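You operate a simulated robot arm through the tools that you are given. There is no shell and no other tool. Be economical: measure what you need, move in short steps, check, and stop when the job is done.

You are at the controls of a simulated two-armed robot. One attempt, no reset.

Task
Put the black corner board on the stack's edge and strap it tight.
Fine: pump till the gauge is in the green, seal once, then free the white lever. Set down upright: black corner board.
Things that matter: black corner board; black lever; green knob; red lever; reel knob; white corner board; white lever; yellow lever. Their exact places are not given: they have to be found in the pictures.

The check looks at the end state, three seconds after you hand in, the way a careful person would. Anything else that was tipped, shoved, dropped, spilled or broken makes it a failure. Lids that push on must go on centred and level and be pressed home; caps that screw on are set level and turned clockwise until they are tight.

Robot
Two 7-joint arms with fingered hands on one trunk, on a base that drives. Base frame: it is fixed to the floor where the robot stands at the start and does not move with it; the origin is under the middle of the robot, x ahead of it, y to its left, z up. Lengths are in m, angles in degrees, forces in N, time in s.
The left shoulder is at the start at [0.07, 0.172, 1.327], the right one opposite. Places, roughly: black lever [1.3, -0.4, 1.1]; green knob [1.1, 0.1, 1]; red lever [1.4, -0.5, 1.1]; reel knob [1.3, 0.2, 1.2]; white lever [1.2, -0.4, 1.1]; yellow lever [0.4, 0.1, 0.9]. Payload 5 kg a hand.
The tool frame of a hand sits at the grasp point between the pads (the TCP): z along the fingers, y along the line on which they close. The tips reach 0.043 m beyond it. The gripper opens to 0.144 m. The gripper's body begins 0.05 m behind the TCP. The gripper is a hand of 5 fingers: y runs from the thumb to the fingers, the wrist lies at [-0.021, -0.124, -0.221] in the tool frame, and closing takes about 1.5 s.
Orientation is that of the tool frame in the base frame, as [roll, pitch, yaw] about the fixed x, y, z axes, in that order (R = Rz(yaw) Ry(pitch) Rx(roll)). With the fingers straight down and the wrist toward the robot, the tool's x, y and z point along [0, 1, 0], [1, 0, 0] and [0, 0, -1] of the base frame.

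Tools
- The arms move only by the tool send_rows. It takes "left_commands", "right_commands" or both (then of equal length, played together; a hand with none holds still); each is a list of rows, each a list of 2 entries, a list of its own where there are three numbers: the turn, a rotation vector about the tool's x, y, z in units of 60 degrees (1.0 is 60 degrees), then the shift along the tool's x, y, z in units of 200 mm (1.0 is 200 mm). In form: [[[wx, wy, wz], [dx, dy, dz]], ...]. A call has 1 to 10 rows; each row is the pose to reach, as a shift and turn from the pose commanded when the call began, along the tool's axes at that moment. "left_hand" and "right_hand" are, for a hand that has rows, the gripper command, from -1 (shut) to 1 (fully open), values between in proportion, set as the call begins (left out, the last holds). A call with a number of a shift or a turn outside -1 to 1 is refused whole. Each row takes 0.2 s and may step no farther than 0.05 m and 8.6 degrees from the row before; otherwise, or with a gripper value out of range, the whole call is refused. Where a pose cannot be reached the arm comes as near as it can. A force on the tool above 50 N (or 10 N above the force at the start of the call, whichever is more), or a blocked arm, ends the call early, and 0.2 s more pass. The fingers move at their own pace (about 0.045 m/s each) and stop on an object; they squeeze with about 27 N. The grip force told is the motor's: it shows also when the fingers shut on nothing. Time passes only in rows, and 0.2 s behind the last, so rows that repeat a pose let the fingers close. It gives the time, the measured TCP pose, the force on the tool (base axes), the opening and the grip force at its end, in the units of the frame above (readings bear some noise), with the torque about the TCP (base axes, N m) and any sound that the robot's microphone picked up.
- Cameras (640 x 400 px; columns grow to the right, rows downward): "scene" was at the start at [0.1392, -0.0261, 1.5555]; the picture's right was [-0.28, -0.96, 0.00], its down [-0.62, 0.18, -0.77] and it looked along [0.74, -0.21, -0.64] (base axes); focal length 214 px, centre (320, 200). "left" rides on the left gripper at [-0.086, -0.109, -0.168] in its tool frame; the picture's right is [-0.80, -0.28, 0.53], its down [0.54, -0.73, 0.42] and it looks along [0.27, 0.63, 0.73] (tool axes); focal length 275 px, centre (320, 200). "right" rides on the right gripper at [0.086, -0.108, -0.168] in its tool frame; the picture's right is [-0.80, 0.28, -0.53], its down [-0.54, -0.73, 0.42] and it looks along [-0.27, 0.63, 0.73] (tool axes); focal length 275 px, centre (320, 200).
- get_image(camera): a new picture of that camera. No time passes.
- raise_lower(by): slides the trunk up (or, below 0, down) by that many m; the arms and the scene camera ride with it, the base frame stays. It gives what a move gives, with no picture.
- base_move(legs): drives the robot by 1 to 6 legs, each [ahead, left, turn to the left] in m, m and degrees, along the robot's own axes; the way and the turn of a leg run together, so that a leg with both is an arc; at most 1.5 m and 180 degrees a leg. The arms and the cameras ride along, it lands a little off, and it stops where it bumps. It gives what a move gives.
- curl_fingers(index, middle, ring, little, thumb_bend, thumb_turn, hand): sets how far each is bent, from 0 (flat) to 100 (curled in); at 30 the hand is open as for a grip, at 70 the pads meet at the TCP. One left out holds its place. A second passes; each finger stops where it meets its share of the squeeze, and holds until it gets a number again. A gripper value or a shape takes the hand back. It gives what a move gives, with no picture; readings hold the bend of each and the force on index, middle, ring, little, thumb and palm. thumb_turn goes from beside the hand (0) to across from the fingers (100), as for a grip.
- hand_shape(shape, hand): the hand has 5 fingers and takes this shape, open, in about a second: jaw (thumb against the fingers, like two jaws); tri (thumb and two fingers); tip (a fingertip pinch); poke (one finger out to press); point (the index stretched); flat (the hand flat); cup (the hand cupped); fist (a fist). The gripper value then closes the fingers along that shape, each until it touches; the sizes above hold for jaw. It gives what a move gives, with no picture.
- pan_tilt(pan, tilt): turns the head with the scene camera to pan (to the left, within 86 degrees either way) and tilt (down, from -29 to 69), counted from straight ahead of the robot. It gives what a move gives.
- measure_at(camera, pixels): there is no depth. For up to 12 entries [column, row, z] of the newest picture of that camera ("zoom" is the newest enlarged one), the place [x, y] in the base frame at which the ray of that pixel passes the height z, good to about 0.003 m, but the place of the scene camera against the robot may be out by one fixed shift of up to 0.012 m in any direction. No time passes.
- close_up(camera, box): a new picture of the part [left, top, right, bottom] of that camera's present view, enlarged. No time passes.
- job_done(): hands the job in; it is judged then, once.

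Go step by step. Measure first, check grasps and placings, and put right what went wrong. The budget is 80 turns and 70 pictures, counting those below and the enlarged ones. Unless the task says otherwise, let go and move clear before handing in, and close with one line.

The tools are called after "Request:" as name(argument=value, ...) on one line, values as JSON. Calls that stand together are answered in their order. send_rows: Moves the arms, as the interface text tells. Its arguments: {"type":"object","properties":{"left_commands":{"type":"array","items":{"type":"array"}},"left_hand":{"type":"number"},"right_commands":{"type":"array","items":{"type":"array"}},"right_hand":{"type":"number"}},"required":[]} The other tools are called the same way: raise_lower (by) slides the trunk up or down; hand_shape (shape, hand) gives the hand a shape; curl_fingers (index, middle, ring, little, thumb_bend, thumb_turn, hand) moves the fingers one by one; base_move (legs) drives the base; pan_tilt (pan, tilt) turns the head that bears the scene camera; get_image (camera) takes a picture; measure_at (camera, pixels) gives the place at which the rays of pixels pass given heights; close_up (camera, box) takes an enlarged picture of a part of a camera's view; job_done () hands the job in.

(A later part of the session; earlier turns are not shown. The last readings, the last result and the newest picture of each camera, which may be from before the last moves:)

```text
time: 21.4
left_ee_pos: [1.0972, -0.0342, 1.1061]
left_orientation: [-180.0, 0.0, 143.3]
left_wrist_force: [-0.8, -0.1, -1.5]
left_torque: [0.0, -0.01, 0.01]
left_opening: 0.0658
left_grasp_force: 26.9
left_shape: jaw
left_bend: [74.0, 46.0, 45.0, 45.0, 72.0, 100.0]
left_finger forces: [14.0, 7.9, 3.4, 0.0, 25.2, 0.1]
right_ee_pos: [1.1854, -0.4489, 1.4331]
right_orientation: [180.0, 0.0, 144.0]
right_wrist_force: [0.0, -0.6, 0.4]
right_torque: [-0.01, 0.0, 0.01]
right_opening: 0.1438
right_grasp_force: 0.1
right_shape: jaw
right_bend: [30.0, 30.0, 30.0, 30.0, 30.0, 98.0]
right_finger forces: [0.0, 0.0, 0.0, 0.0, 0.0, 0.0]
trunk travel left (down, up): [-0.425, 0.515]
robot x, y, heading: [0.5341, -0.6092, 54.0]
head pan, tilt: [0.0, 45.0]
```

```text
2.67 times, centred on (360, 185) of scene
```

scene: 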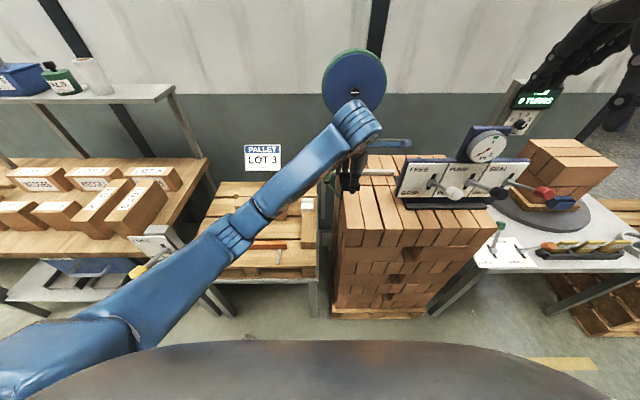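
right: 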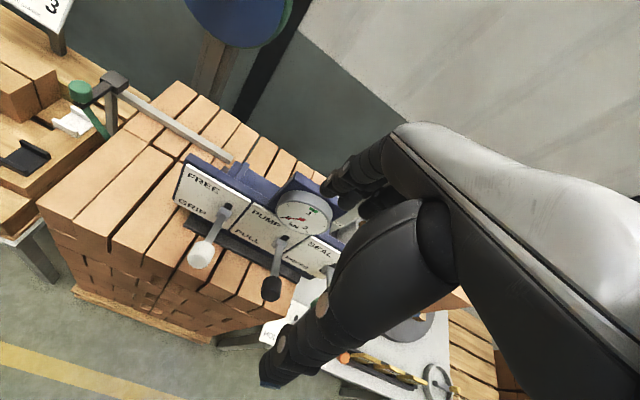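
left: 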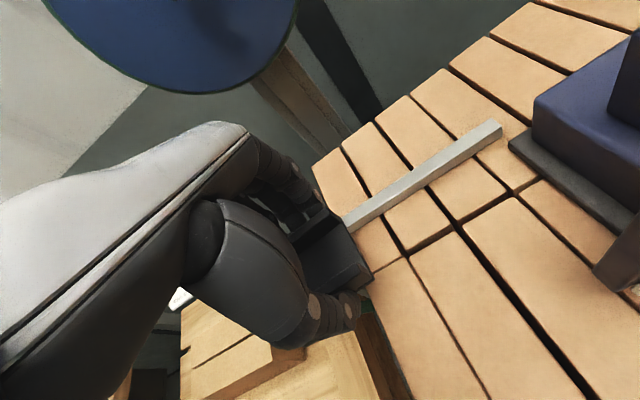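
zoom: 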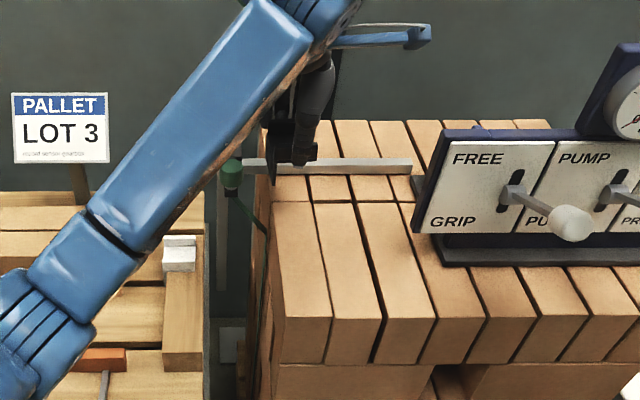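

The board's leg (zoom 268–278) hangs just ahead of the stack edge, and the fingers clear the rail and knob. I'll lower it in stages.

Request:
send_rows(left_commands=[[[0, 0, 0], [0, 0, 0.12]], [[0, 0, 0], [0, 0, 0.24]], [[0, 0, 0], [0, 0, 0.36]], [[0, 0, 0], [0, 0, 0.42]], [[0, 0, 0], [0, 0, 0.42]]])

Request:
close_up(camera="scene", box=[310, 140, 410, 220])

```text
time: 22.6
left_ee_pos: [1.097, -0.033, 1.0233]
left_orientation: [180.0, 0.0, 143.2]
left_wrist_force: [-0.5, -0.2, -0.8]
left_torque: [0.03, -0.01, 0.01]
left_opening: 0.0657
left_grasp_force: 27.4
left_shape: jaw
left_bend: [74.0, 46.0, 45.0, 45.0, 72.0, 100.0]
left_finger forces: [14.0, 7.8, 3.4, 0.0, 25.2, 0.0]
right_ee_pos: [1.1868, -0.4486, 1.4337]
right_orientation: [179.9, 0.0, 144.0]
right_wrist_force: [-0.3, -0.5, -0.3]
right_torque: [0.01, 0.01, -0.01]
right_opening: 0.1439
right_grasp_force: 0.0
right_shape: jaw
right_bend: [30.0, 30.0, 30.0, 30.0, 30.0, 98.0]
right_finger forces: [0.0, 0.0, 0.1, 0.0, 0.0, 0.0]
trunk travel left (down, up): [-0.425, 0.515]
robot x, y, heading: [0.5364, -0.608, 54.0]
head pan, tilt: [0.0, 45.0]
```

```text
5.00 times, centred on (360, 180) of scene
```

zoom: 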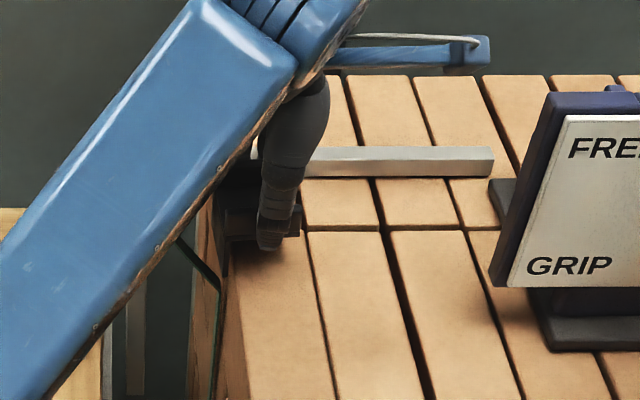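

Request:
send_rows(left_commands=[[[0, 0, 0], [0, 0, 0.025]], [[0, 0, 0], [0, 0, 0.05]], [[0, 0, 0], [0, 0, 0.065]], [[0, 0, 0], [0, 0, 0.065]]])

Request:
get_image(camera="left")

```text
time: 23.6
left_ee_pos: [1.0968, -0.0348, 1.0095]
left_orientation: [179.9, 0.0, 143.3]
left_wrist_force: [0.6, 0.6, -1.8]
left_torque: [0.02, 0.02, 0.02]
left_opening: 0.0658
left_grasp_force: 27.1
left_shape: jaw
left_bend: [74.0, 46.0, 45.0, 45.0, 72.0, 100.0]
left_finger forces: [13.9, 7.8, 3.4, 0.0, 25.3, 0.1]
right_ee_pos: [1.1852, -0.449, 1.4321]
right_orientation: [-180.0, -0.1, 144.0]
right_wrist_force: [0.7, -0.6, 0.4]
right_torque: [-0.01, -0.02, 0.02]
right_opening: 0.1438
right_grasp_force: 0.1
right_shape: jaw
right_bend: [30.0, 30.0, 30.0, 30.0, 30.0, 98.0]
right_finger forces: [0.1, 0.0, 0.0, 0.0, 0.0, 0.0]
trunk travel left (down, up): [-0.425, 0.515]
robot x, y, heading: [0.5408, -0.6126, 53.8]
head pan, tilt: [0.0, 45.0]
```

```text
31 pictures are left
```

left: 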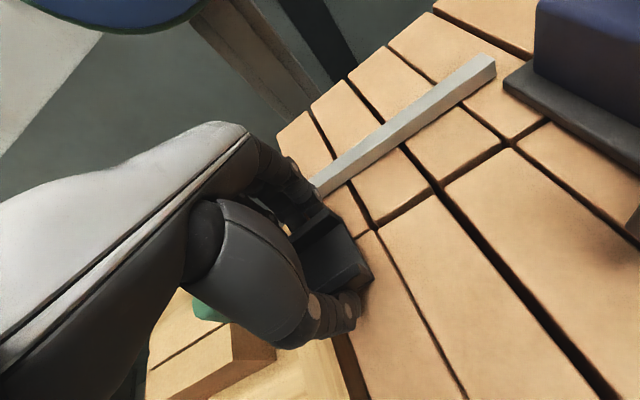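

Request:
send_rows(left_commands=[[[0, 0, 0], [0, 0, 0.015]], [[0, 0, 0], [0, 0, 0.03]], [[0, 0, 0], [0, 0, 0.045]], [[0, 0, 0], [0, 0, 0.045]]])

```text
time: 24.6
left_ee_pos: [1.0969, -0.0348, 1.0002]
left_orientation: [180.0, 0.0, 143.2]
left_wrist_force: [0.2, 0.3, -0.7]
left_torque: [0.0, -0.05, 0.02]
left_opening: 0.0658
left_grasp_force: 27.6
left_shape: jaw
left_bend: [74.0, 46.0, 45.0, 45.0, 72.0, 100.0]
left_finger forces: [14.1, 7.8, 3.5, 0.0, 25.2, 0.0]
right_ee_pos: [1.1846, -0.4482, 1.4334]
right_orientation: [-180.0, 0.0, 144.0]
right_wrist_force: [-0.2, 0.5, -0.1]
right_torque: [0.02, 0.0, 0.01]
right_opening: 0.144
right_grasp_force: 0.1
right_shape: jaw
right_bend: [30.0, 30.0, 30.0, 30.0, 30.0, 98.0]
right_finger forces: [0.0, 0.0, 0.0, 0.0, 0.0, 0.0]
trunk travel left (down, up): [-0.425, 0.515]
robot x, y, heading: [0.5344, -0.6131, 54.1]
head pan, tilt: [0.0, 45.0]
```

Request:
send_rows(left_commands=[[[0, 0, 0], [0, 0, 0.01]], [[0, 0, 0], [0, 0, 0.02]], [[0, 0, 0], [0, 0, 0.03]], [[0, 0, 0], [0, 0, 0.03]]])

Request:
close_up(camera="left", box=[270, 130, 450, 340])

```text
time: 25.6
left_ee_pos: [1.0974, -0.0361, 0.9952]
left_orientation: [180.0, 0.1, 143.1]
left_wrist_force: [-0.6, -0.7, -1.1]
left_torque: [0.0, 0.01, -0.01]
left_opening: 0.0657
left_grasp_force: 27.0
left_shape: jaw
left_bend: [74.0, 46.0, 45.0, 45.0, 72.0, 100.0]
left_finger forces: [14.0, 7.7, 3.3, 0.0, 25.2, 0.0]
right_ee_pos: [1.1858, -0.4494, 1.4336]
right_orientation: [180.0, 0.0, 144.0]
right_wrist_force: [-0.2, -0.1, -0.7]
right_torque: [0.0, -0.02, -0.02]
right_opening: 0.1439
right_grasp_force: 0.0
right_shape: jaw
right_bend: [30.0, 30.0, 30.0, 30.0, 30.0, 98.0]
right_finger forces: [0.1, 0.0, 0.1, 0.0, 0.0, 0.0]
trunk travel left (down, up): [-0.425, 0.515]
robot x, y, heading: [0.5357, -0.613, 54.0]
head pan, tilt: [0.0, 45.0]
```

```text
1.90 times, centred on (360, 235) of left
```

zoom: 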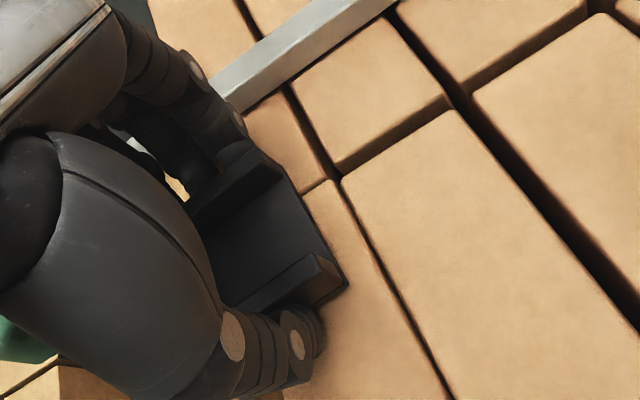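

Request:
send_rows(left_commands=[[[0, 0, 0], [0, 0, 0.01]], [[0, 0, 0], [0, 0, 0.02]], [[0, 0, 0], [0, 0, 0.03]], [[0, 0, 0], [0, 0, 0.04]], [[0, 0, 0], [0, 0, 0.04]]])

```text
time: 26.8
left_ee_pos: [1.0973, -0.0363, 0.9907]
left_orientation: [179.9, 0.1, 143.1]
left_wrist_force: [2.3, 2.1, 9.1]
left_torque: [0.05, -0.15, 0.04]
left_opening: 0.0661
left_grasp_force: 27.6
left_shape: jaw
left_bend: [74.0, 46.0, 45.0, 45.0, 73.0, 100.0]
left_finger forces: [17.8, 9.4, 3.7, 0.0, 30.3, 0.0]
right_ee_pos: [1.1843, -0.4498, 1.4342]
right_orientation: [-180.0, 0.0, 144.1]
right_wrist_force: [-0.4, -0.7, 0.7]
right_torque: [-0.04, 0.0, 0.01]
right_opening: 0.1436
right_grasp_force: 0.0
right_shape: jaw
right_bend: [30.0, 30.0, 30.0, 30.0, 30.0, 98.0]
right_finger forces: [0.0, 0.1, 0.0, 0.0, 0.0, 0.1]
trunk travel left (down, up): [-0.425, 0.515]
robot x, y, heading: [0.5333, -0.6131, 53.9]
head pan, tilt: [0.0, 45.0]
```

Contact came at z≈0.991 with 9 N, the expected seat height, so the leg is over the edge. Next I'll ease off and push +u until the leg meets the face.

Request:
send_rows(left_commands=[[[0, 0, 0], [0, 0, -0.01]], [[0, 0, 0], [-0.01, 0, -0.01]], [[0, 0, 0], [-0.02, 0, -0.01]], [[0, 0, 0], [-0.03, 0, -0.01]], [[0, 0, 0], [-0.03, 0, -0.01]]])

```text
time: 28.0
left_ee_pos: [1.1013, -0.0378, 0.9898]
left_orientation: [179.9, 0.0, 143.2]
left_wrist_force: [-4.8, 3.5, 6.4]
left_torque: [0.29, 0.01, 0.05]
left_opening: 0.0655
left_grasp_force: 26.5
left_shape: jaw
left_bend: [74.0, 46.0, 45.0, 45.0, 72.0, 100.0]
left_finger forces: [17.7, 9.3, 4.3, 0.1, 27.0, 0.1]
right_ee_pos: [1.1834, -0.4485, 1.4339]
right_orientation: [-180.0, 0.1, 144.1]
right_wrist_force: [0.3, 0.4, 0.1]
right_torque: [0.01, -0.02, 0.01]
right_opening: 0.1438
right_grasp_force: 0.2
right_shape: jaw
right_bend: [30.0, 30.0, 30.0, 30.0, 30.0, 98.0]
right_finger forces: [0.1, 0.0, 0.1, 0.1, 0.0, 0.0]
trunk travel left (down, up): [-0.425, 0.515]
robot x, y, heading: [0.5384, -0.6082, 54.2]
head pan, tilt: [0.0, 45.0]
```

Request:
send_rows(left_commands=[[[0, 0, 0], [-0.01, 0, -0.01]], [[0, 0, 0], [-0.02, 0, -0.01]], [[0, 0, 0], [-0.02, 0, -0.01]]])

Request:
close_up(camera="left", box=[270, 130, 450, 340])

```text
time: 28.8
left_ee_pos: [1.1026, -0.0417, 0.9902]
left_orientation: [-179.9, -0.1, 143.2]
left_wrist_force: [-8.4, 3.2, -3.7]
left_torque: [0.16, 0.25, -0.08]
left_opening: 0.0649
left_grasp_force: 27.0
left_shape: jaw
left_bend: [74.0, 46.0, 44.0, 45.0, 72.0, 100.0]
left_finger forces: [12.7, 7.9, 4.0, 0.0, 26.0, 0.1]
right_ee_pos: [1.1844, -0.4483, 1.4336]
right_orientation: [-179.9, 0.1, 144.0]
right_wrist_force: [-0.7, 0.1, -1.0]
right_torque: [0.01, -0.01, -0.04]
right_opening: 0.1438
right_grasp_force: 0.2
right_shape: jaw
right_bend: [30.0, 30.0, 30.0, 30.0, 30.0, 98.0]
right_finger forces: [0.1, 0.0, 0.0, 0.0, 0.0, 0.1]
trunk travel left (down, up): [-0.425, 0.515]
robot x, y, heading: [0.5333, -0.6152, 54.0]
head pan, tilt: [0.0, 45.0]
```

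```text
1.90 times, centred on (360, 235) of left
```

zoom: 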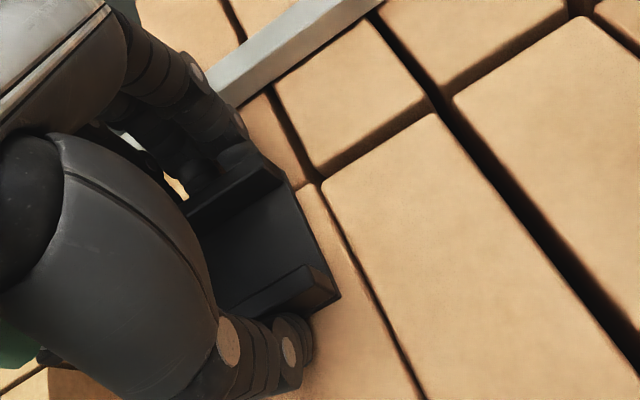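

The board is against the face (9 N). I'll set it down and open slightly so as not to touch the rail.

Request:
send_rows(left_commands=[[[0, 0, 0], [0.003, 0, 0.012]], [[0, 0, 0], [0.003, 0, 0.012]], [[0, 0, 0], [0.003, 0, 0.012]]])

Request:
send_rows(left_commands=[[[0, 0, 0], [0, 0, 0]], [[0, 0, 0], [0, 0, 0]], [[0, 0, 0], [0, 0, 0]], [[0, 0, 0], [0, 0, 0]]], left_hand=0.12)

Request:
close_up(camera="left", box=[270, 130, 450, 340])

```text
time: 29.6
left_ee_pos: [1.1028, -0.0417, 0.989]
left_orientation: [180.0, 0.1, 143.2]
left_wrist_force: [-8.2, 2.7, 2.6]
left_torque: [0.25, 0.19, -0.04]
left_opening: 0.065
left_grasp_force: 27.4
left_shape: jaw
left_bend: [74.0, 46.0, 44.0, 45.0, 72.0, 100.0]
left_finger forces: [16.0, 8.0, 4.0, 0.0, 26.4, 0.0]
right_ee_pos: [1.1848, -0.449, 1.4327]
right_orientation: [-180.0, 0.0, 143.9]
right_wrist_force: [0.2, 0.3, 0.3]
right_torque: [-0.02, 0.0, 0.0]
right_opening: 0.1437
right_grasp_force: 0.1
right_shape: jaw
right_bend: [30.0, 30.0, 30.0, 30.0, 30.0, 98.0]
right_finger forces: [0.0, 0.0, 0.0, 0.1, 0.1, 0.0]
trunk travel left (down, up): [-0.425, 0.515]
robot x, y, heading: [0.5362, -0.6125, 54.1]
head pan, tilt: [0.0, 45.0]
```

```text
time: 30.6
left_ee_pos: [1.105, -0.042, 0.9887]
left_orientation: [180.0, 0.0, 143.2]
left_wrist_force: [0.9, -1.4, 3.7]
left_torque: [0.1, -0.17, -0.07]
left_opening: 0.0801
left_grasp_force: 0.1
left_shape: jaw
left_bend: [74.0, 43.0, 39.0, 41.0, 68.0, 100.0]
left_finger forces: [1.9, 1.8, 0.0, 0.1, 0.1, 0.1]
right_ee_pos: [1.1854, -0.4492, 1.4332]
right_orientation: [180.0, 0.0, 144.0]
right_wrist_force: [-0.4, 0.1, 0.8]
right_torque: [-0.02, -0.01, -0.01]
right_opening: 0.1438
right_grasp_force: 0.0
right_shape: jaw
right_bend: [30.0, 30.0, 30.0, 30.0, 30.0, 98.0]
right_finger forces: [0.1, 0.1, 0.0, 0.1, 0.0, 0.1]
trunk travel left (down, up): [-0.425, 0.515]
robot x, y, heading: [0.5362, -0.6122, 54.1]
head pan, tilt: [0.0, 45.0]
```

```text
1.90 times, centred on (360, 235) of left
```

zoom: 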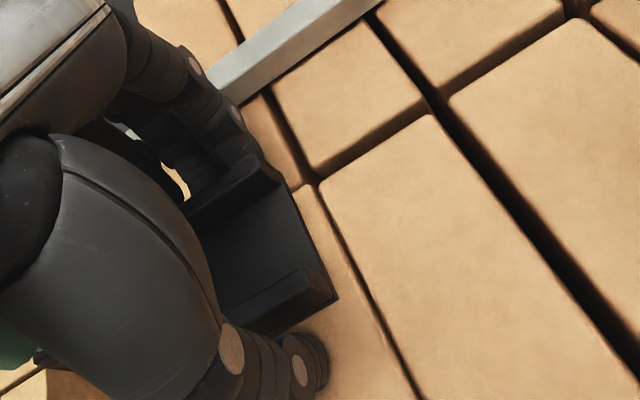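

Request:
send_rows(left_commands=[[[0, 0, 0], [0, 0, -0.02]], [[0, 0, 0], [0, 0, -0.04]], [[0, 0, 0], [0, 0, -0.06]], [[0, 0, 0], [0, 0, -0.08]]], left_hand=0.2)

Request:
close_up(camera="left", box=[270, 130, 450, 340])

```text
time: 31.6
left_ee_pos: [1.1049, -0.0414, 1.005]
left_orientation: [179.9, 0.0, 143.2]
left_wrist_force: [0.4, 0.7, -0.7]
left_torque: [-0.02, -0.04, 0.0]
left_opening: 0.0859
left_grasp_force: 0.1
left_shape: jaw
left_bend: [74.0, 41.0, 38.0, 43.0, 66.0, 100.0]
left_finger forces: [0.1, 0.1, 0.1, 0.1, 0.0, 0.0]
right_ee_pos: [1.1855, -0.4484, 1.4326]
right_orientation: [180.0, 0.0, 144.0]
right_wrist_force: [0.2, -0.1, -0.2]
right_torque: [0.02, -0.01, 0.0]
right_opening: 0.144
right_grasp_force: 0.2
right_shape: jaw
right_bend: [30.0, 30.0, 30.0, 30.0, 30.0, 98.0]
right_finger forces: [0.0, 0.0, 0.0, 0.1, 0.1, 0.0]
trunk travel left (down, up): [-0.425, 0.515]
robot x, y, heading: [0.5364, -0.6113, 54.1]
head pan, tilt: [0.0, 45.0]
```

```text
1.90 times, centred on (360, 235) of left
```

zoom: 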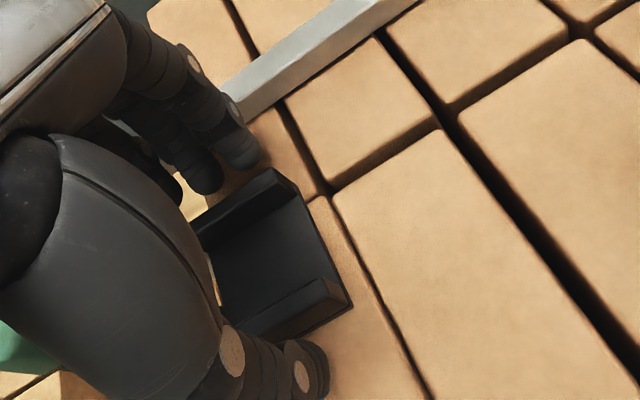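

The board is free and stays put. I'll raise the hand and back off to inspect.

Request:
send_rows(left_commands=[[[0, 0, 0], [0, 0, -0.2]], [[0, 0, 0], [0, 0, -0.4]], [[0, 0, 0], [0, -0.05, -0.6]], [[0, 0, 0], [0, -0.25, -0.7]], [[0, 0, 0], [0, -0.45, -0.75]], [[0, 0, 0], [0, -0.65, -0.75]], [[0, 0, 0], [0, -0.65, -0.75]]], left_hand=0.5)

Request:
get_image(camera="left")

Request:
close_up(camera="scene", box=[310, 140, 410, 220])

```text
time: 33.4
left_ee_pos: [0.9996, -0.0688, 1.1305]
left_orientation: [177.8, -4.9, 147.6]
left_wrist_force: [-0.1, -0.9, 0.6]
left_torque: [0.01, -0.02, 0.02]
left_opening: 0.1078
left_grasp_force: 0.1
left_shape: jaw
left_bend: [26.0, 36.0, 33.0, 34.0, 56.0, 99.0]
left_finger forces: [0.0, 0.1, 0.1, 0.0, 0.1, 0.0]
left hand out of reach, approached as far as the arm can: row 6, 7
right_ee_pos: [1.1853, -0.4497, 1.4329]
right_orientation: [-180.0, 0.0, 143.9]
right_wrist_force: [0.0, -0.2, 0.5]
right_torque: [0.01, -0.01, -0.01]
right_opening: 0.1439
right_grasp_force: 0.1
right_shape: jaw
right_bend: [30.0, 30.0, 30.0, 30.0, 30.0, 98.0]
right_finger forces: [0.0, 0.0, 0.0, 0.1, 0.1, 0.0]
trunk travel left (down, up): [-0.425, 0.515]
robot x, y, heading: [0.5321, -0.6109, 53.8]
head pan, tilt: [0.0, 45.0]
stopped in row 7 (left hand): the arm was blocked; the commanded pose is now the measured one
```

```text
26 pictures are left
```

left: 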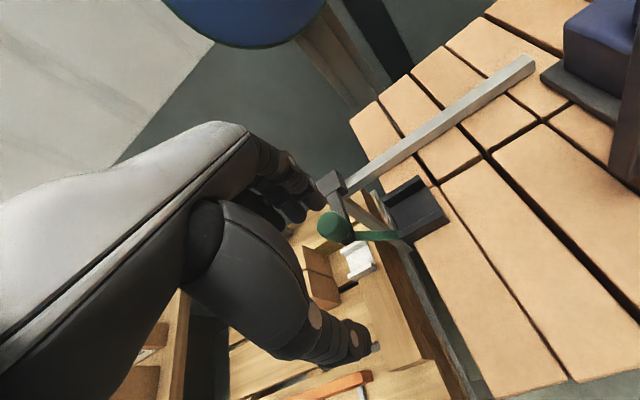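

```text
5.00 times, centred on (360, 180) of scene
```

zoom: 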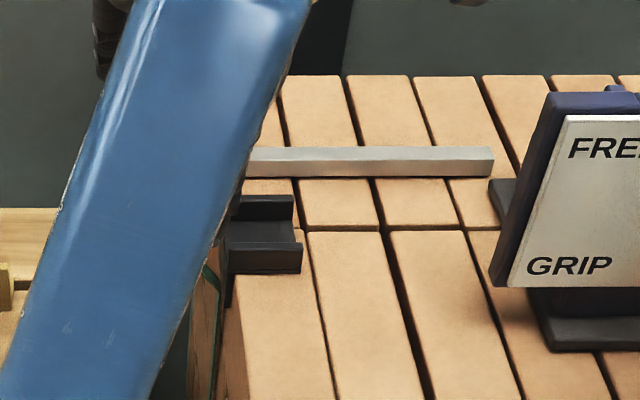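

Request:
close_up(camera="left", box=[300, 150, 460, 290])

Request:
measure_at(camera="left", pixels=[[335, 220, 1.02], [415, 220, 0.955], [385, 234, 0.96], [405, 234, 0.94], [330, 180, 0.98], [525, 65, 0.98]])

```text
2.86 times, centred on (380, 220) of left
```

zoom: 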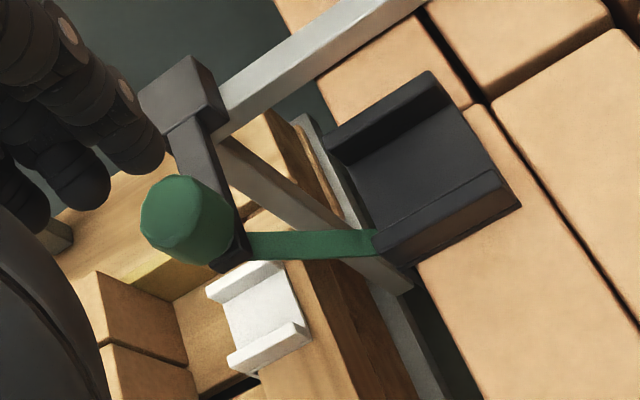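

```text
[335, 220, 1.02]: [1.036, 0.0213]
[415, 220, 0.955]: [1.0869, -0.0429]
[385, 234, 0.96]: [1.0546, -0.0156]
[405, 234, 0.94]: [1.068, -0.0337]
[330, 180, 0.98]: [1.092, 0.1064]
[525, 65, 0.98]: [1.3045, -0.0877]
```

Request:
measure_at(camera="left", pixels=[[353.8, 236.5, 0.97], [353.8, 236.5, 0.98], [399.3, 234, 0.89], [399.3, 234, 0.92], [450, 218, 0.95], [443, 211, 0.965], [400, 233, 0.965], [418, 176, 0.965], [383, 200, 0.965], [403, 241, 0.965]])

Request:
get_image(camera="right")

```text
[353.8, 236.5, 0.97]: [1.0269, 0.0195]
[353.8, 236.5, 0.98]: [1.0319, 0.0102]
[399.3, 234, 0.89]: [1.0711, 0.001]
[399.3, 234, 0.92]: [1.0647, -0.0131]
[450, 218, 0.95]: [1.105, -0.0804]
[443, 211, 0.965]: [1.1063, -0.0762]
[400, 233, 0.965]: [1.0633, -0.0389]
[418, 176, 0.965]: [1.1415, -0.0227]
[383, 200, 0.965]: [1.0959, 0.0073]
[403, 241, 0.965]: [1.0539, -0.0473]
```

```text
23 pictures are left
```

right: 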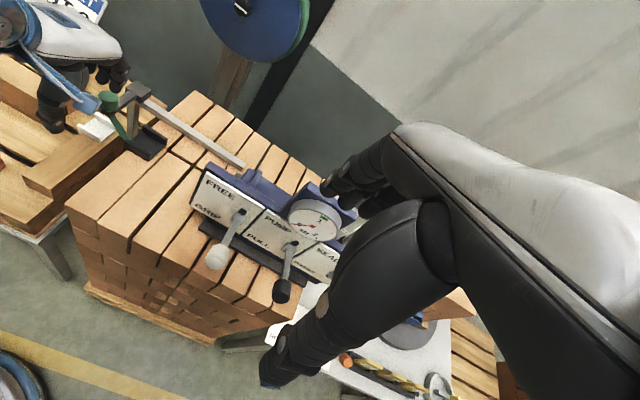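

Board v centre is ≈0.620 and the strap is at v≈0.617, so the board sits under the strap. Next I'll close the left hand, bring it to the -u side of the green knob, and push the carriage along the rail.

Request:
send_rows(left_commands=[[[0.01, -0.02, 0.015], [0.1, 0.11, 0.013]], [[0.02, -0.04, 0.03], [0.2, 0.22, 0.026]], [[0.03, -0.06, 0.045], [0.31, 0.34, 0.04]], [[0.037, -0.081, 0.06], [0.415, 0.45, 0.053]], [[0.037, -0.081, 0.06], [0.415, 0.45, 0.053]], [[0.037, -0.081, 0.06], [0.415, 0.45, 0.053]], [[0.037, -0.081, 0.06], [0.415, 0.45, 0.053]]], left_hand=-1)

Request:
get_image(camera="left")

```text
time: 35.0
left_ee_pos: [0.9798, 0.0492, 1.1305]
left_orientation: [-179.6, 0.3, 143.7]
left_wrist_force: [-0.5, -1.2, 0.7]
left_torque: [0.02, 0.01, 0.01]
left_opening: 0.0
left_grasp_force: 20.5
left_shape: jaw
left_bend: [70.0, 70.0, 70.0, 70.0, 58.0, 100.0]
left_finger forces: [0.0, 0.0, 0.0, 0.1, 0.0, 0.0]
right_ee_pos: [1.185, -0.4488, 1.4339]
right_orientation: [-180.0, -0.1, 144.0]
right_wrist_force: [-0.1, 0.4, 0.0]
right_torque: [-0.02, -0.03, 0.01]
right_opening: 0.144
right_grasp_force: 0.0
right_shape: jaw
right_bend: [30.0, 30.0, 30.0, 30.0, 30.0, 98.0]
right_finger forces: [0.0, 0.1, 0.1, 0.1, 0.0, 0.0]
trunk travel left (down, up): [-0.425, 0.515]
robot x, y, heading: [0.5334, -0.6103, 54.1]
head pan, tilt: [0.0, 45.0]
```

```text
22 pictures are left
```

left: 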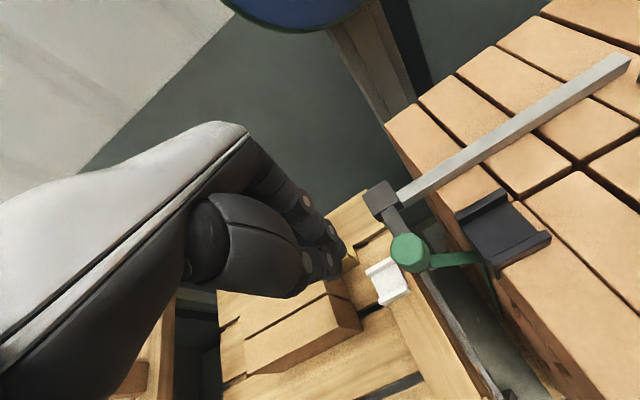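

Request:
send_rows(left_commands=[[[0, 0, 0], [0, 0, 0.2]], [[0, 0, 0], [0, 0, 0.4]], [[0, 0, 0], [-0.03, 0, 0.47]], [[0, 0, 0], [-0.1, 0, 0.47]], [[0, 0, 0], [-0.2, 0, 0.47]], [[0, 0, 0], [-0.3, 0, 0.47]]])

Request:
get_image(camera="left")

```text
time: 36.6
left_ee_pos: [1.0102, 0.0372, 1.0301]
left_orientation: [-179.9, -1.9, 145.3]
left_wrist_force: [-0.2, -0.2, -0.4]
left_torque: [0.04, 0.03, 0.01]
left_opening: 0.0003
left_grasp_force: 27.2
left_shape: jaw
left_bend: [70.0, 70.0, 70.0, 70.0, 59.0, 100.0]
left_finger forces: [0.0, 0.0, 0.1, 0.0, 0.0, 0.0]
right_ee_pos: [1.1848, -0.4484, 1.4326]
right_orientation: [180.0, 0.0, 144.1]
right_wrist_force: [0.3, 0.1, 0.1]
right_torque: [-0.02, 0.0, 0.03]
right_opening: 0.1438
right_grasp_force: 0.1
right_shape: jaw
right_bend: [30.0, 30.0, 30.0, 30.0, 30.0, 98.0]
right_finger forces: [0.1, 0.0, 0.1, 0.0, 0.0, 0.0]
trunk travel left (down, up): [-0.425, 0.515]
robot x, y, heading: [0.5311, -0.6137, 54.0]
head pan, tilt: [0.0, 45.0]
stopped in row 6 (left hand): the arm was blocked; the commanded pose is now the measured one
```

```text
21 pictures are left
```

left: 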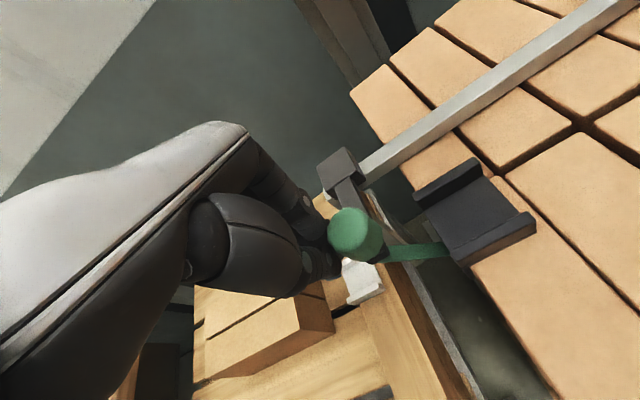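

The hand reached the knob and was blocked there. I'll push again, more slowly and slightly higher.

Request:
send_rows(left_commands=[[[0, 0.015, -0.02], [-0.01, 0, -0.03]], [[0, 0.03, -0.02], [-0.03, 0, -0.04]], [[0, 0.03, -0.02], [-0.06, 0, -0.04]], [[0, 0.03, -0.02], [-0.09, 0, -0.04]], [[0, 0.03, -0.02], [-0.12, 0, -0.04]]])

Request:
close_up(camera="left", box=[280, 130, 460, 300])

```text
time: 38.0
left_ee_pos: [1.0122, 0.043, 1.0305]
left_orientation: [179.7, -5.4, 147.7]
left_wrist_force: [0.0, -0.2, -0.3]
left_torque: [-0.01, -0.02, -0.03]
left_opening: 0.0001
left_grasp_force: 27.3
left_shape: jaw
left_bend: [70.0, 70.0, 70.0, 70.0, 59.0, 100.0]
left_finger forces: [0.0, 0.0, 0.0, 0.1, 0.0, 0.0]
right_ee_pos: [1.1848, -0.4486, 1.4336]
right_orientation: [-180.0, -0.1, 143.9]
right_wrist_force: [-0.5, 0.6, 0.4]
right_torque: [0.01, -0.01, -0.02]
right_opening: 0.1437
right_grasp_force: 0.0
right_shape: jaw
right_bend: [30.0, 30.0, 30.0, 30.0, 30.0, 98.0]
right_finger forces: [0.1, 0.1, 0.1, 0.1, 0.0, 0.1]
trunk travel left (down, up): [-0.425, 0.515]
robot x, y, heading: [0.5383, -0.6125, 54.0]
head pan, tilt: [0.0, 45.0]
stopped in row 5 (left hand): the arm was blocked; the commanded pose is now the measured one
```

```text
2.35 times, centred on (370, 215) of left
```

zoom: 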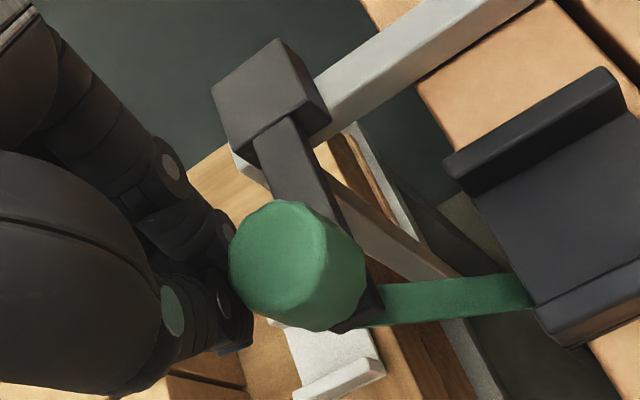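

Request:
measure_at(camera="left", pixels=[[361, 242, 1.03], [361, 242, 1.02], [345, 155, 0.99]])

Request:
close_up(camera="scene", box=[300, 40, 420, 130])

Request:
close_up(camera="right", box=[190, 0, 350, 100])

```text
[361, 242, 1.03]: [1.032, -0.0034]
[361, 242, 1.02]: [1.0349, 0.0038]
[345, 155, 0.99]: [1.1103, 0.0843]
```

```text
4.44 times, centred on (360, 85) of scene
```

zoom: 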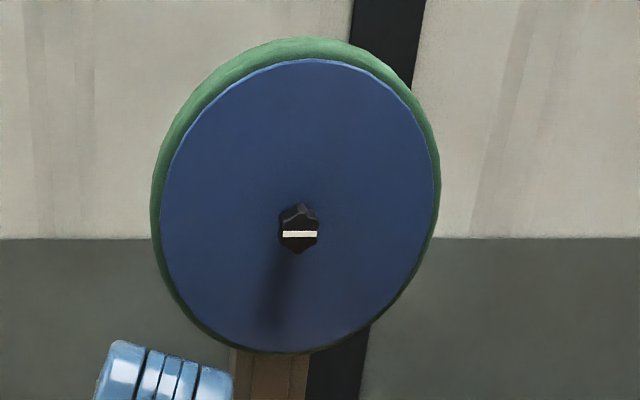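

```text
4.00 times, centred on (270, 50) of right
```

zoom: 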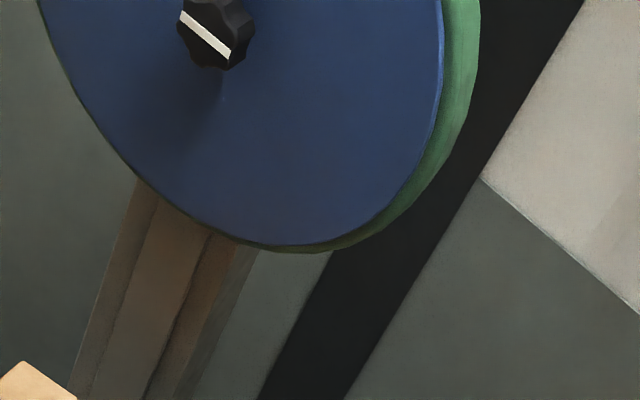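

The knob seems to resist. I'll do a short gentle push to read the actual contact force.

Request:
send_rows(left_commands=[[[0, 0.02, -0.02], [0.0, -0.05, -0.03]], [[0, 0.05, 0.03], [0, -0.08, -0.03]], [[0, 0.08, 0.06], [0, -0.08, -0.03]], [[0, 0.08, 0.06], [-0.02, -0.08, -0.03]], [[0, 0.08, 0.06], [-0.04, -0.08, -0.03]], [[0, 0.08, 0.06], [-0.05, -0.08, -0.03]]])

Request:
close_up(camera="scene", box=[310, 140, 410, 220])

```text
time: 39.4
left_ee_pos: [1.0042, 0.0337, 1.0325]
left_orientation: [-179.8, -11.2, 144.7]
left_wrist_force: [0.7, -1.4, 1.1]
left_torque: [0.02, 0.01, -0.03]
left_opening: 0.0001
left_grasp_force: 27.1
left_shape: jaw
left_bend: [70.0, 70.0, 70.0, 70.0, 59.0, 100.0]
left_finger forces: [0.0, 0.0, 0.1, 0.0, 0.1, 0.0]
right_ee_pos: [1.1847, -0.4495, 1.4321]
right_orientation: [-179.9, 0.1, 144.0]
right_wrist_force: [0.1, 0.0, -0.7]
right_torque: [0.02, 0.03, -0.03]
right_opening: 0.1437
right_grasp_force: 0.0
right_shape: jaw
right_bend: [30.0, 30.0, 30.0, 30.0, 30.0, 98.0]
right_finger forces: [0.0, 0.1, 0.0, 0.0, 0.1, 0.1]
trunk travel left (down, up): [-0.425, 0.515]
robot x, y, heading: [0.5359, -0.6099, 54.2]
head pan, tilt: [0.0, 45.0]
```

```text
5.00 times, centred on (360, 180) of scene
```

zoom: 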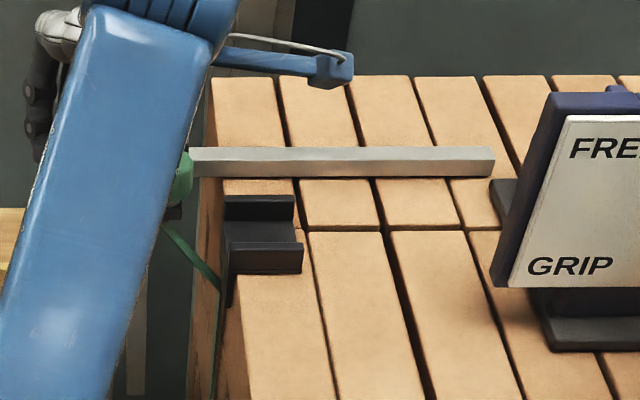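

I had tilted the hand the wrong way (pitch -11°). A firmer approach is to grip the knob along the rail direction, so I'll lift, level out and turn the hand so thumb and fingers straddle the knob along u.

Request:
send_rows(left_commands=[[[0, -0.06, 0], [0.1, 0, -0.12]], [[0, -0.12, 0], [0.15, 0, -0.3]], [[0, -0.187, 0], [0.2, 0, -0.5]], [[0, -0.187, 0], [0.2, 0, -0.5]]])

Request:
send_rows(left_commands=[[[0, 0, 0.14], [0, 0, 0]], [[0, 0, 0.28], [0, 0, 0]], [[0, 0, 0.42], [0, 0, 0]], [[0, 0, 0.56], [0, 0, 0]], [[0, 0, 0.7], [0, 0, 0]], [[0, 0, 0.84], [0, 0, 0]], [[0, 0, 0.98], [0, 0, 0]], [[0, 0, 0.98], [0, 0, 0]]], left_hand=0.2)

```text
time: 40.4
left_ee_pos: [0.9815, 0.0536, 1.1339]
left_orientation: [-179.8, -0.7, 145.3]
left_wrist_force: [-0.3, 0.4, -0.2]
left_torque: [0.01, 0.04, 0.0]
left_opening: 0.0
left_grasp_force: 27.1
left_shape: jaw
left_bend: [70.0, 70.0, 70.0, 70.0, 59.0, 100.0]
left_finger forces: [0.1, 0.0, 0.0, 0.1, 0.0, 0.0]
right_ee_pos: [1.1854, -0.4481, 1.4333]
right_orientation: [180.0, 0.1, 144.0]
right_wrist_force: [0.7, 1.0, -0.1]
right_torque: [0.01, -0.01, 0.01]
right_opening: 0.1439
right_grasp_force: 0.0
right_shape: jaw
right_bend: [30.0, 30.0, 30.0, 30.0, 30.0, 98.0]
right_finger forces: [0.0, 0.1, 0.0, 0.0, 0.1, 0.1]
trunk travel left (down, up): [-0.425, 0.515]
robot x, y, heading: [0.5361, -0.6103, 54.3]
head pan, tilt: [0.0, 45.0]
```

```text
time: 42.2
left_ee_pos: [0.9965, 0.0341, 1.1403]
left_orientation: [179.2, 0.9, 85.1]
left_wrist_force: [0.2, -0.3, 0.3]
left_torque: [0.01, -0.01, -0.01]
left_opening: 0.086
left_grasp_force: 0.0
left_shape: jaw
left_bend: [74.0, 41.0, 38.0, 43.0, 66.0, 100.0]
left_finger forces: [0.0, 0.0, 0.0, 0.0, 0.1, 0.0]
right_ee_pos: [1.1846, -0.4491, 1.4327]
right_orientation: [180.0, 0.0, 144.0]
right_wrist_force: [-0.6, -0.4, 0.4]
right_torque: [0.04, -0.03, 0.0]
right_opening: 0.1438
right_grasp_force: 0.0
right_shape: jaw
right_bend: [30.0, 30.0, 30.0, 30.0, 30.0, 98.0]
right_finger forces: [0.0, 0.0, 0.0, 0.0, 0.0, 0.0]
trunk travel left (down, up): [-0.425, 0.515]
robot x, y, heading: [0.5312, -0.6125, 54.2]
head pan, tilt: [0.0, 45.0]
```

Request:
send_rows(left_commands=[[[0, 0, 0.13], [0, 0, 0]], [[0, 0, 0.26], [0, 0, 0]], [[0, 0, 0.39], [0, 0, 0]], [[0, 0, 0.515], [0, 0, 0]], [[0, 0, 0.515], [0, 0, 0]]], left_hand=0.5)

Request:
get_image(camera="left")

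```text
time: 43.4
left_ee_pos: [0.9974, 0.0344, 1.1403]
left_orientation: [179.0, 0.3, 54.4]
left_wrist_force: [0.4, 0.0, 0.4]
left_torque: [0.01, -0.02, -0.01]
left_opening: 0.1076
left_grasp_force: 0.0
left_shape: jaw
left_bend: [26.0, 36.0, 33.0, 34.0, 56.0, 99.0]
left_finger forces: [0.0, 0.1, 0.1, 0.0, 0.1, 0.1]
right_ee_pos: [1.1844, -0.4488, 1.4332]
right_orientation: [-180.0, 0.0, 144.0]
right_wrist_force: [-0.2, 0.2, 0.8]
right_torque: [0.0, -0.02, 0.01]
right_opening: 0.1438
right_grasp_force: 0.0
right_shape: jaw
right_bend: [30.0, 30.0, 30.0, 30.0, 30.0, 98.0]
right_finger forces: [0.0, 0.0, 0.0, 0.0, 0.1, 0.0]
trunk travel left (down, up): [-0.425, 0.515]
robot x, y, heading: [0.5342, -0.6107, 54.4]
head pan, tilt: [0.0, 45.0]
```

```text
16 pictures are left
```

left: 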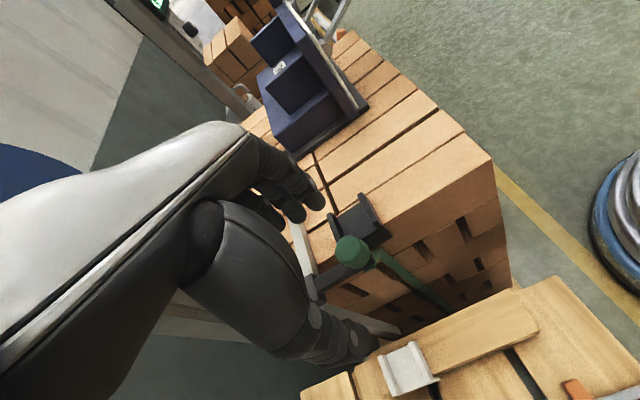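

Request:
measure_at(camera="left", pixels=[[350, 247, 1.03], [350, 252, 1.02], [350, 258, 1.01], [374, 225, 0.965]])

```text
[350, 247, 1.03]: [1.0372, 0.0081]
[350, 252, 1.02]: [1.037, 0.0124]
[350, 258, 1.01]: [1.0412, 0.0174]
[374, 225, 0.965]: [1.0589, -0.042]
```

The knob is at about (1.037, 0.010), i.e. u≈0.833, v≈0.618. I'll centre over it, descend to z≈1.042 and close.

Request:
send_rows(left_commands=[[[0, 0, 0], [0.01, 0.12, 0.0]], [[0, 0, 0], [0.02, 0.23, 0.05]], [[0, 0, 0], [0.02, 0.23, 0.25]], [[0, 0, 0], [0.02, 0.23, 0.42]], [[0, 0, 0], [0.02, 0.23, 0.49]], [[0, 0, 0], [0.02, 0.23, 0.49]]])

Request:
send_rows(left_commands=[[[0, 0, 0], [0, 0, 0]], [[0, 0, 0], [0, 0, 0]], [[0, 0, 0], [0, 0, 0]], [[0, 0, 0], [0, 0, 0]], [[0, 0, 0], [0, 0, 0]], [[0, 0, 0], [0, 0, 0]], [[0, 0, 0], [0, 0, 0]]], left_hand=-1)

```text
time: 44.8
left_ee_pos: [1.0387, 0.0092, 1.0437]
left_orientation: [178.9, 0.2, 54.3]
left_wrist_force: [1.3, 0.6, 0.2]
left_torque: [-0.01, -0.02, -0.02]
left_opening: 0.108
left_grasp_force: 0.0
left_shape: jaw
left_bend: [26.0, 36.0, 33.0, 34.0, 56.0, 99.0]
left_finger forces: [0.1, 0.0, 0.1, 0.1, 0.0, 0.0]
right_ee_pos: [1.1852, -0.4479, 1.4331]
right_orientation: [180.0, 0.0, 144.0]
right_wrist_force: [0.0, 0.1, -0.1]
right_torque: [0.02, -0.02, -0.01]
right_opening: 0.144
right_grasp_force: 0.1
right_shape: jaw
right_bend: [30.0, 30.0, 30.0, 30.0, 30.0, 98.0]
right_finger forces: [0.0, 0.0, 0.1, 0.1, 0.1, 0.0]
trunk travel left (down, up): [-0.425, 0.515]
robot x, y, heading: [0.5351, -0.6142, 54.2]
head pan, tilt: [0.0, 45.0]
```

```text
time: 46.4
left_ee_pos: [1.0376, 0.0082, 1.0441]
left_orientation: [178.9, 0.3, 54.3]
left_wrist_force: [-0.8, 0.3, -1.3]
left_torque: [0.0, -0.04, 0.08]
left_opening: 0.0274
left_grasp_force: 26.9
left_shape: jaw
left_bend: [72.0, 63.0, 67.0, 66.0, 74.0, 100.0]
left_finger forces: [14.5, 6.6, 0.0, 0.0, 22.4, 0.0]
right_ee_pos: [1.1842, -0.4487, 1.4333]
right_orientation: [180.0, 0.0, 144.0]
right_wrist_force: [0.3, 0.6, -0.1]
right_torque: [-0.02, 0.02, 0.02]
right_opening: 0.1441
right_grasp_force: 0.1
right_shape: jaw
right_bend: [30.0, 30.0, 30.0, 30.0, 30.0, 98.0]
right_finger forces: [0.0, 0.1, 0.0, 0.0, 0.1, 0.0]
trunk travel left (down, up): [-0.425, 0.515]
robot x, y, heading: [0.5402, -0.6106, 54.1]
head pan, tilt: [0.0, 45.0]
```

The knob is gripped (0.027 m). I'll draw it slowly along +u.

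Request:
send_rows(left_commands=[[[0, 0, 0], [0, 0.03, 0]], [[0, 0, 0], [0, 0.07, 0]], [[0, 0, 0], [0, 0.12, 0]], [[0, 0, 0], [0, 0.18, 0]]])

```text
time: 47.4
left_ee_pos: [1.0675, -0.013, 1.0437]
left_orientation: [178.9, 0.2, 54.4]
left_wrist_force: [-0.6, 1.7, -3.2]
left_torque: [0.01, -0.04, 0.05]
left_opening: 0.0274
left_grasp_force: 26.8
left_shape: jaw
left_bend: [72.0, 63.0, 67.0, 66.0, 74.0, 100.0]
left_finger forces: [14.3, 6.9, 0.1, 0.0, 22.0, 0.0]
right_ee_pos: [1.1855, -0.448, 1.4331]
right_orientation: [-179.9, 0.0, 144.1]
right_wrist_force: [0.8, -0.2, 0.1]
right_torque: [0.07, 0.03, 0.01]
right_opening: 0.144
right_grasp_force: 0.0
right_shape: jaw
right_bend: [30.0, 30.0, 30.0, 30.0, 30.0, 98.0]
right_finger forces: [0.0, 0.1, 0.0, 0.1, 0.0, 0.0]
trunk travel left (down, up): [-0.425, 0.515]
robot x, y, heading: [0.533, -0.6152, 54.2]
head pan, tilt: [0.0, 45.0]
```

The carriage slides freely with about 4 N. I'll continue.

Request:
send_rows(left_commands=[[[0, 0, 0], [0, 0.09, 0]], [[0, 0, 0], [0, 0.18, 0]], [[0, 0, 0], [0, 0.27, 0]], [[0, 0, 0], [0, 0.36, 0]], [[0, 0, 0], [0, 0.45, 0]], [[0, 0, 0], [0, 0.54, 0]], [[0, 0, 0], [0, 0.6, 0]]])

Request:
close_up(camera="scene", box=[310, 120, 470, 220])

```text
time: 49.0
left_ee_pos: [1.1658, -0.0824, 1.0446]
left_orientation: [178.9, 0.4, 54.3]
left_wrist_force: [-3.6, -2.9, -17.6]
left_torque: [-0.22, 0.01, 0.06]
left_opening: 0.0263
left_grasp_force: 27.0
left_shape: jaw
left_bend: [72.0, 63.0, 67.0, 66.0, 74.0, 100.0]
left_finger forces: [14.5, 5.7, 0.0, 0.1, 20.6, 0.1]
right_ee_pos: [1.1867, -0.4471, 1.4321]
right_orientation: [-179.9, -0.1, 143.9]
right_wrist_force: [1.0, -0.4, -0.2]
right_torque: [0.0, -0.02, 0.02]
right_opening: 0.1438
right_grasp_force: 0.1
right_shape: jaw
right_bend: [30.0, 30.0, 30.0, 30.0, 30.0, 98.0]
right_finger forces: [0.1, 0.0, 0.0, 0.0, 0.0, 0.0]
trunk travel left (down, up): [-0.425, 0.515]
robot x, y, heading: [0.5375, -0.612, 54.3]
head pan, tilt: [0.0, 45.0]
```

```text
4.00 times, centred on (390, 170) of scene
```

zoom: 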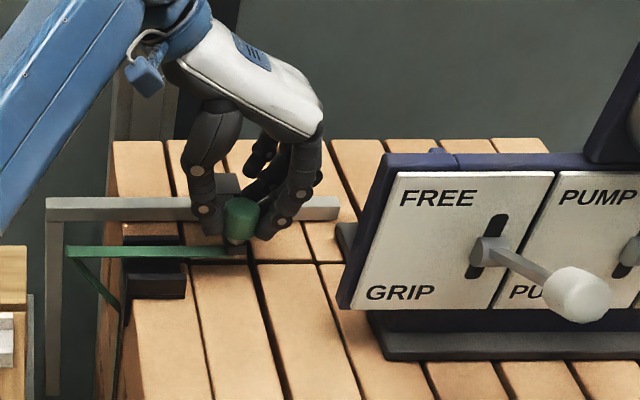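

The strap is now lying over the board and the carriage is halfway there. I'll continue toward the tensioner, a few millimetres lower to ease the vertical pull.

Request:
send_rows(left_commands=[[[0, 0, 0], [0, 0.03, 0.015]], [[0, 0, 0], [0, 0.09, 0.02]], [[0, 0, 0], [0, 0.17, 0.02]], [[0, 0, 0], [0, 0.25, 0.02]], [[0, 0, 0], [0, 0.32, 0.02]], [[0, 0, 0], [0, 0.32, 0.02]]])

Request:
close_up(camera="scene", box=[310, 120, 470, 220])

```text
time: 50.4
left_ee_pos: [1.2181, -0.1191, 1.0442]
left_orientation: [179.0, 0.3, 54.2]
left_wrist_force: [-2.4, -4.3, -3.3]
left_torque: [-0.18, -0.02, 0.09]
left_opening: 0.0262
left_grasp_force: 26.9
left_shape: jaw
left_bend: [72.0, 63.0, 67.0, 66.0, 74.0, 100.0]
left_finger forces: [16.1, 6.8, 0.0, 0.0, 21.6, 0.0]
right_ee_pos: [1.1849, -0.4488, 1.4333]
right_orientation: [-180.0, 0.0, 144.0]
right_wrist_force: [-0.5, -0.9, 0.7]
right_torque: [-0.04, -0.01, -0.02]
right_opening: 0.144
right_grasp_force: 0.1
right_shape: jaw
right_bend: [30.0, 30.0, 30.0, 30.0, 30.0, 98.0]
right_finger forces: [0.1, 0.0, 0.0, 0.1, 0.0, 0.0]
trunk travel left (down, up): [-0.425, 0.515]
robot x, y, heading: [0.533, -0.6137, 53.9]
head pan, tilt: [0.0, 45.0]
```

```text
4.00 times, centred on (390, 170) of scene
```

zoom: 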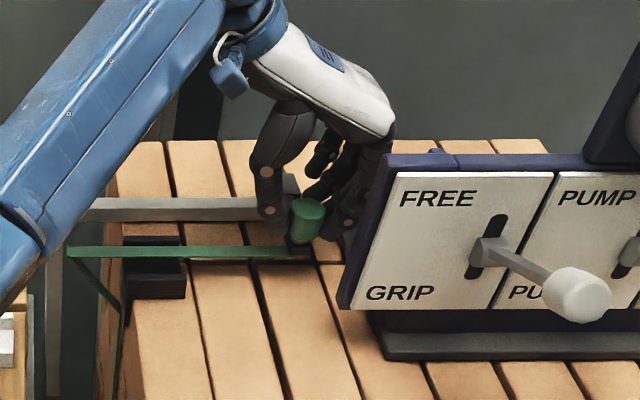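

Request:
send_rows(left_commands=[[[0, 0, 0], [0, 0.04, 0]], [[0, 0, 0], [0, 0.08, 0]], [[0, 0, 0], [0, 0.12, 0]], [[0, 0, 0], [0, 0.16, 0]], [[0, 0, 0], [0, 0.2, 0]], [[0, 0, 0], [0, 0.2, 0]]])

Request:
get_image(camera="left")

```text
time: 51.8
left_ee_pos: [1.2458, -0.1389, 1.0443]
left_orientation: [178.9, 0.3, 54.4]
left_wrist_force: [-20.4, 6.0, -5.0]
left_torque: [0.14, 0.26, 0.12]
left_opening: 0.0257
left_grasp_force: 27.0
left_shape: jaw
left_bend: [72.0, 65.0, 67.0, 66.0, 74.0, 100.0]
left_finger forces: [11.2, 38.9, 0.0, 0.1, 29.3, 0.0]
right_ee_pos: [1.1825, -0.4471, 1.434]
right_orientation: [-180.0, 0.2, 144.2]
right_wrist_force: [-0.3, -0.3, 0.1]
right_torque: [-0.01, 0.02, 0.0]
right_opening: 0.144
right_grasp_force: 0.0
right_shape: jaw
right_bend: [30.0, 30.0, 30.0, 30.0, 30.0, 98.0]
right_finger forces: [0.1, 0.0, 0.1, 0.0, 0.1, 0.0]
trunk travel left (down, up): [-0.425, 0.515]
robot x, y, heading: [0.5338, -0.6092, 54.1]
head pan, tilt: [0.0, 45.0]
```

```text
13 pictures are left
```

left: 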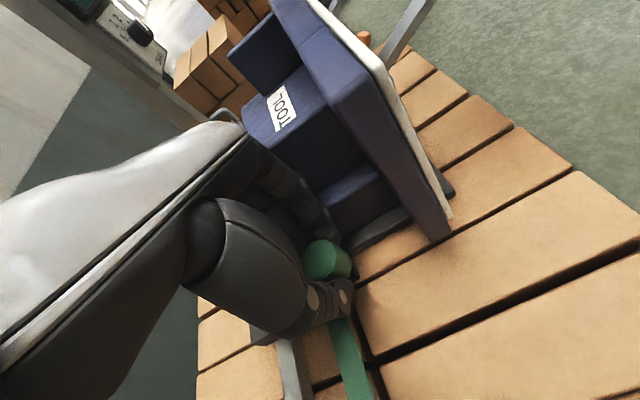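

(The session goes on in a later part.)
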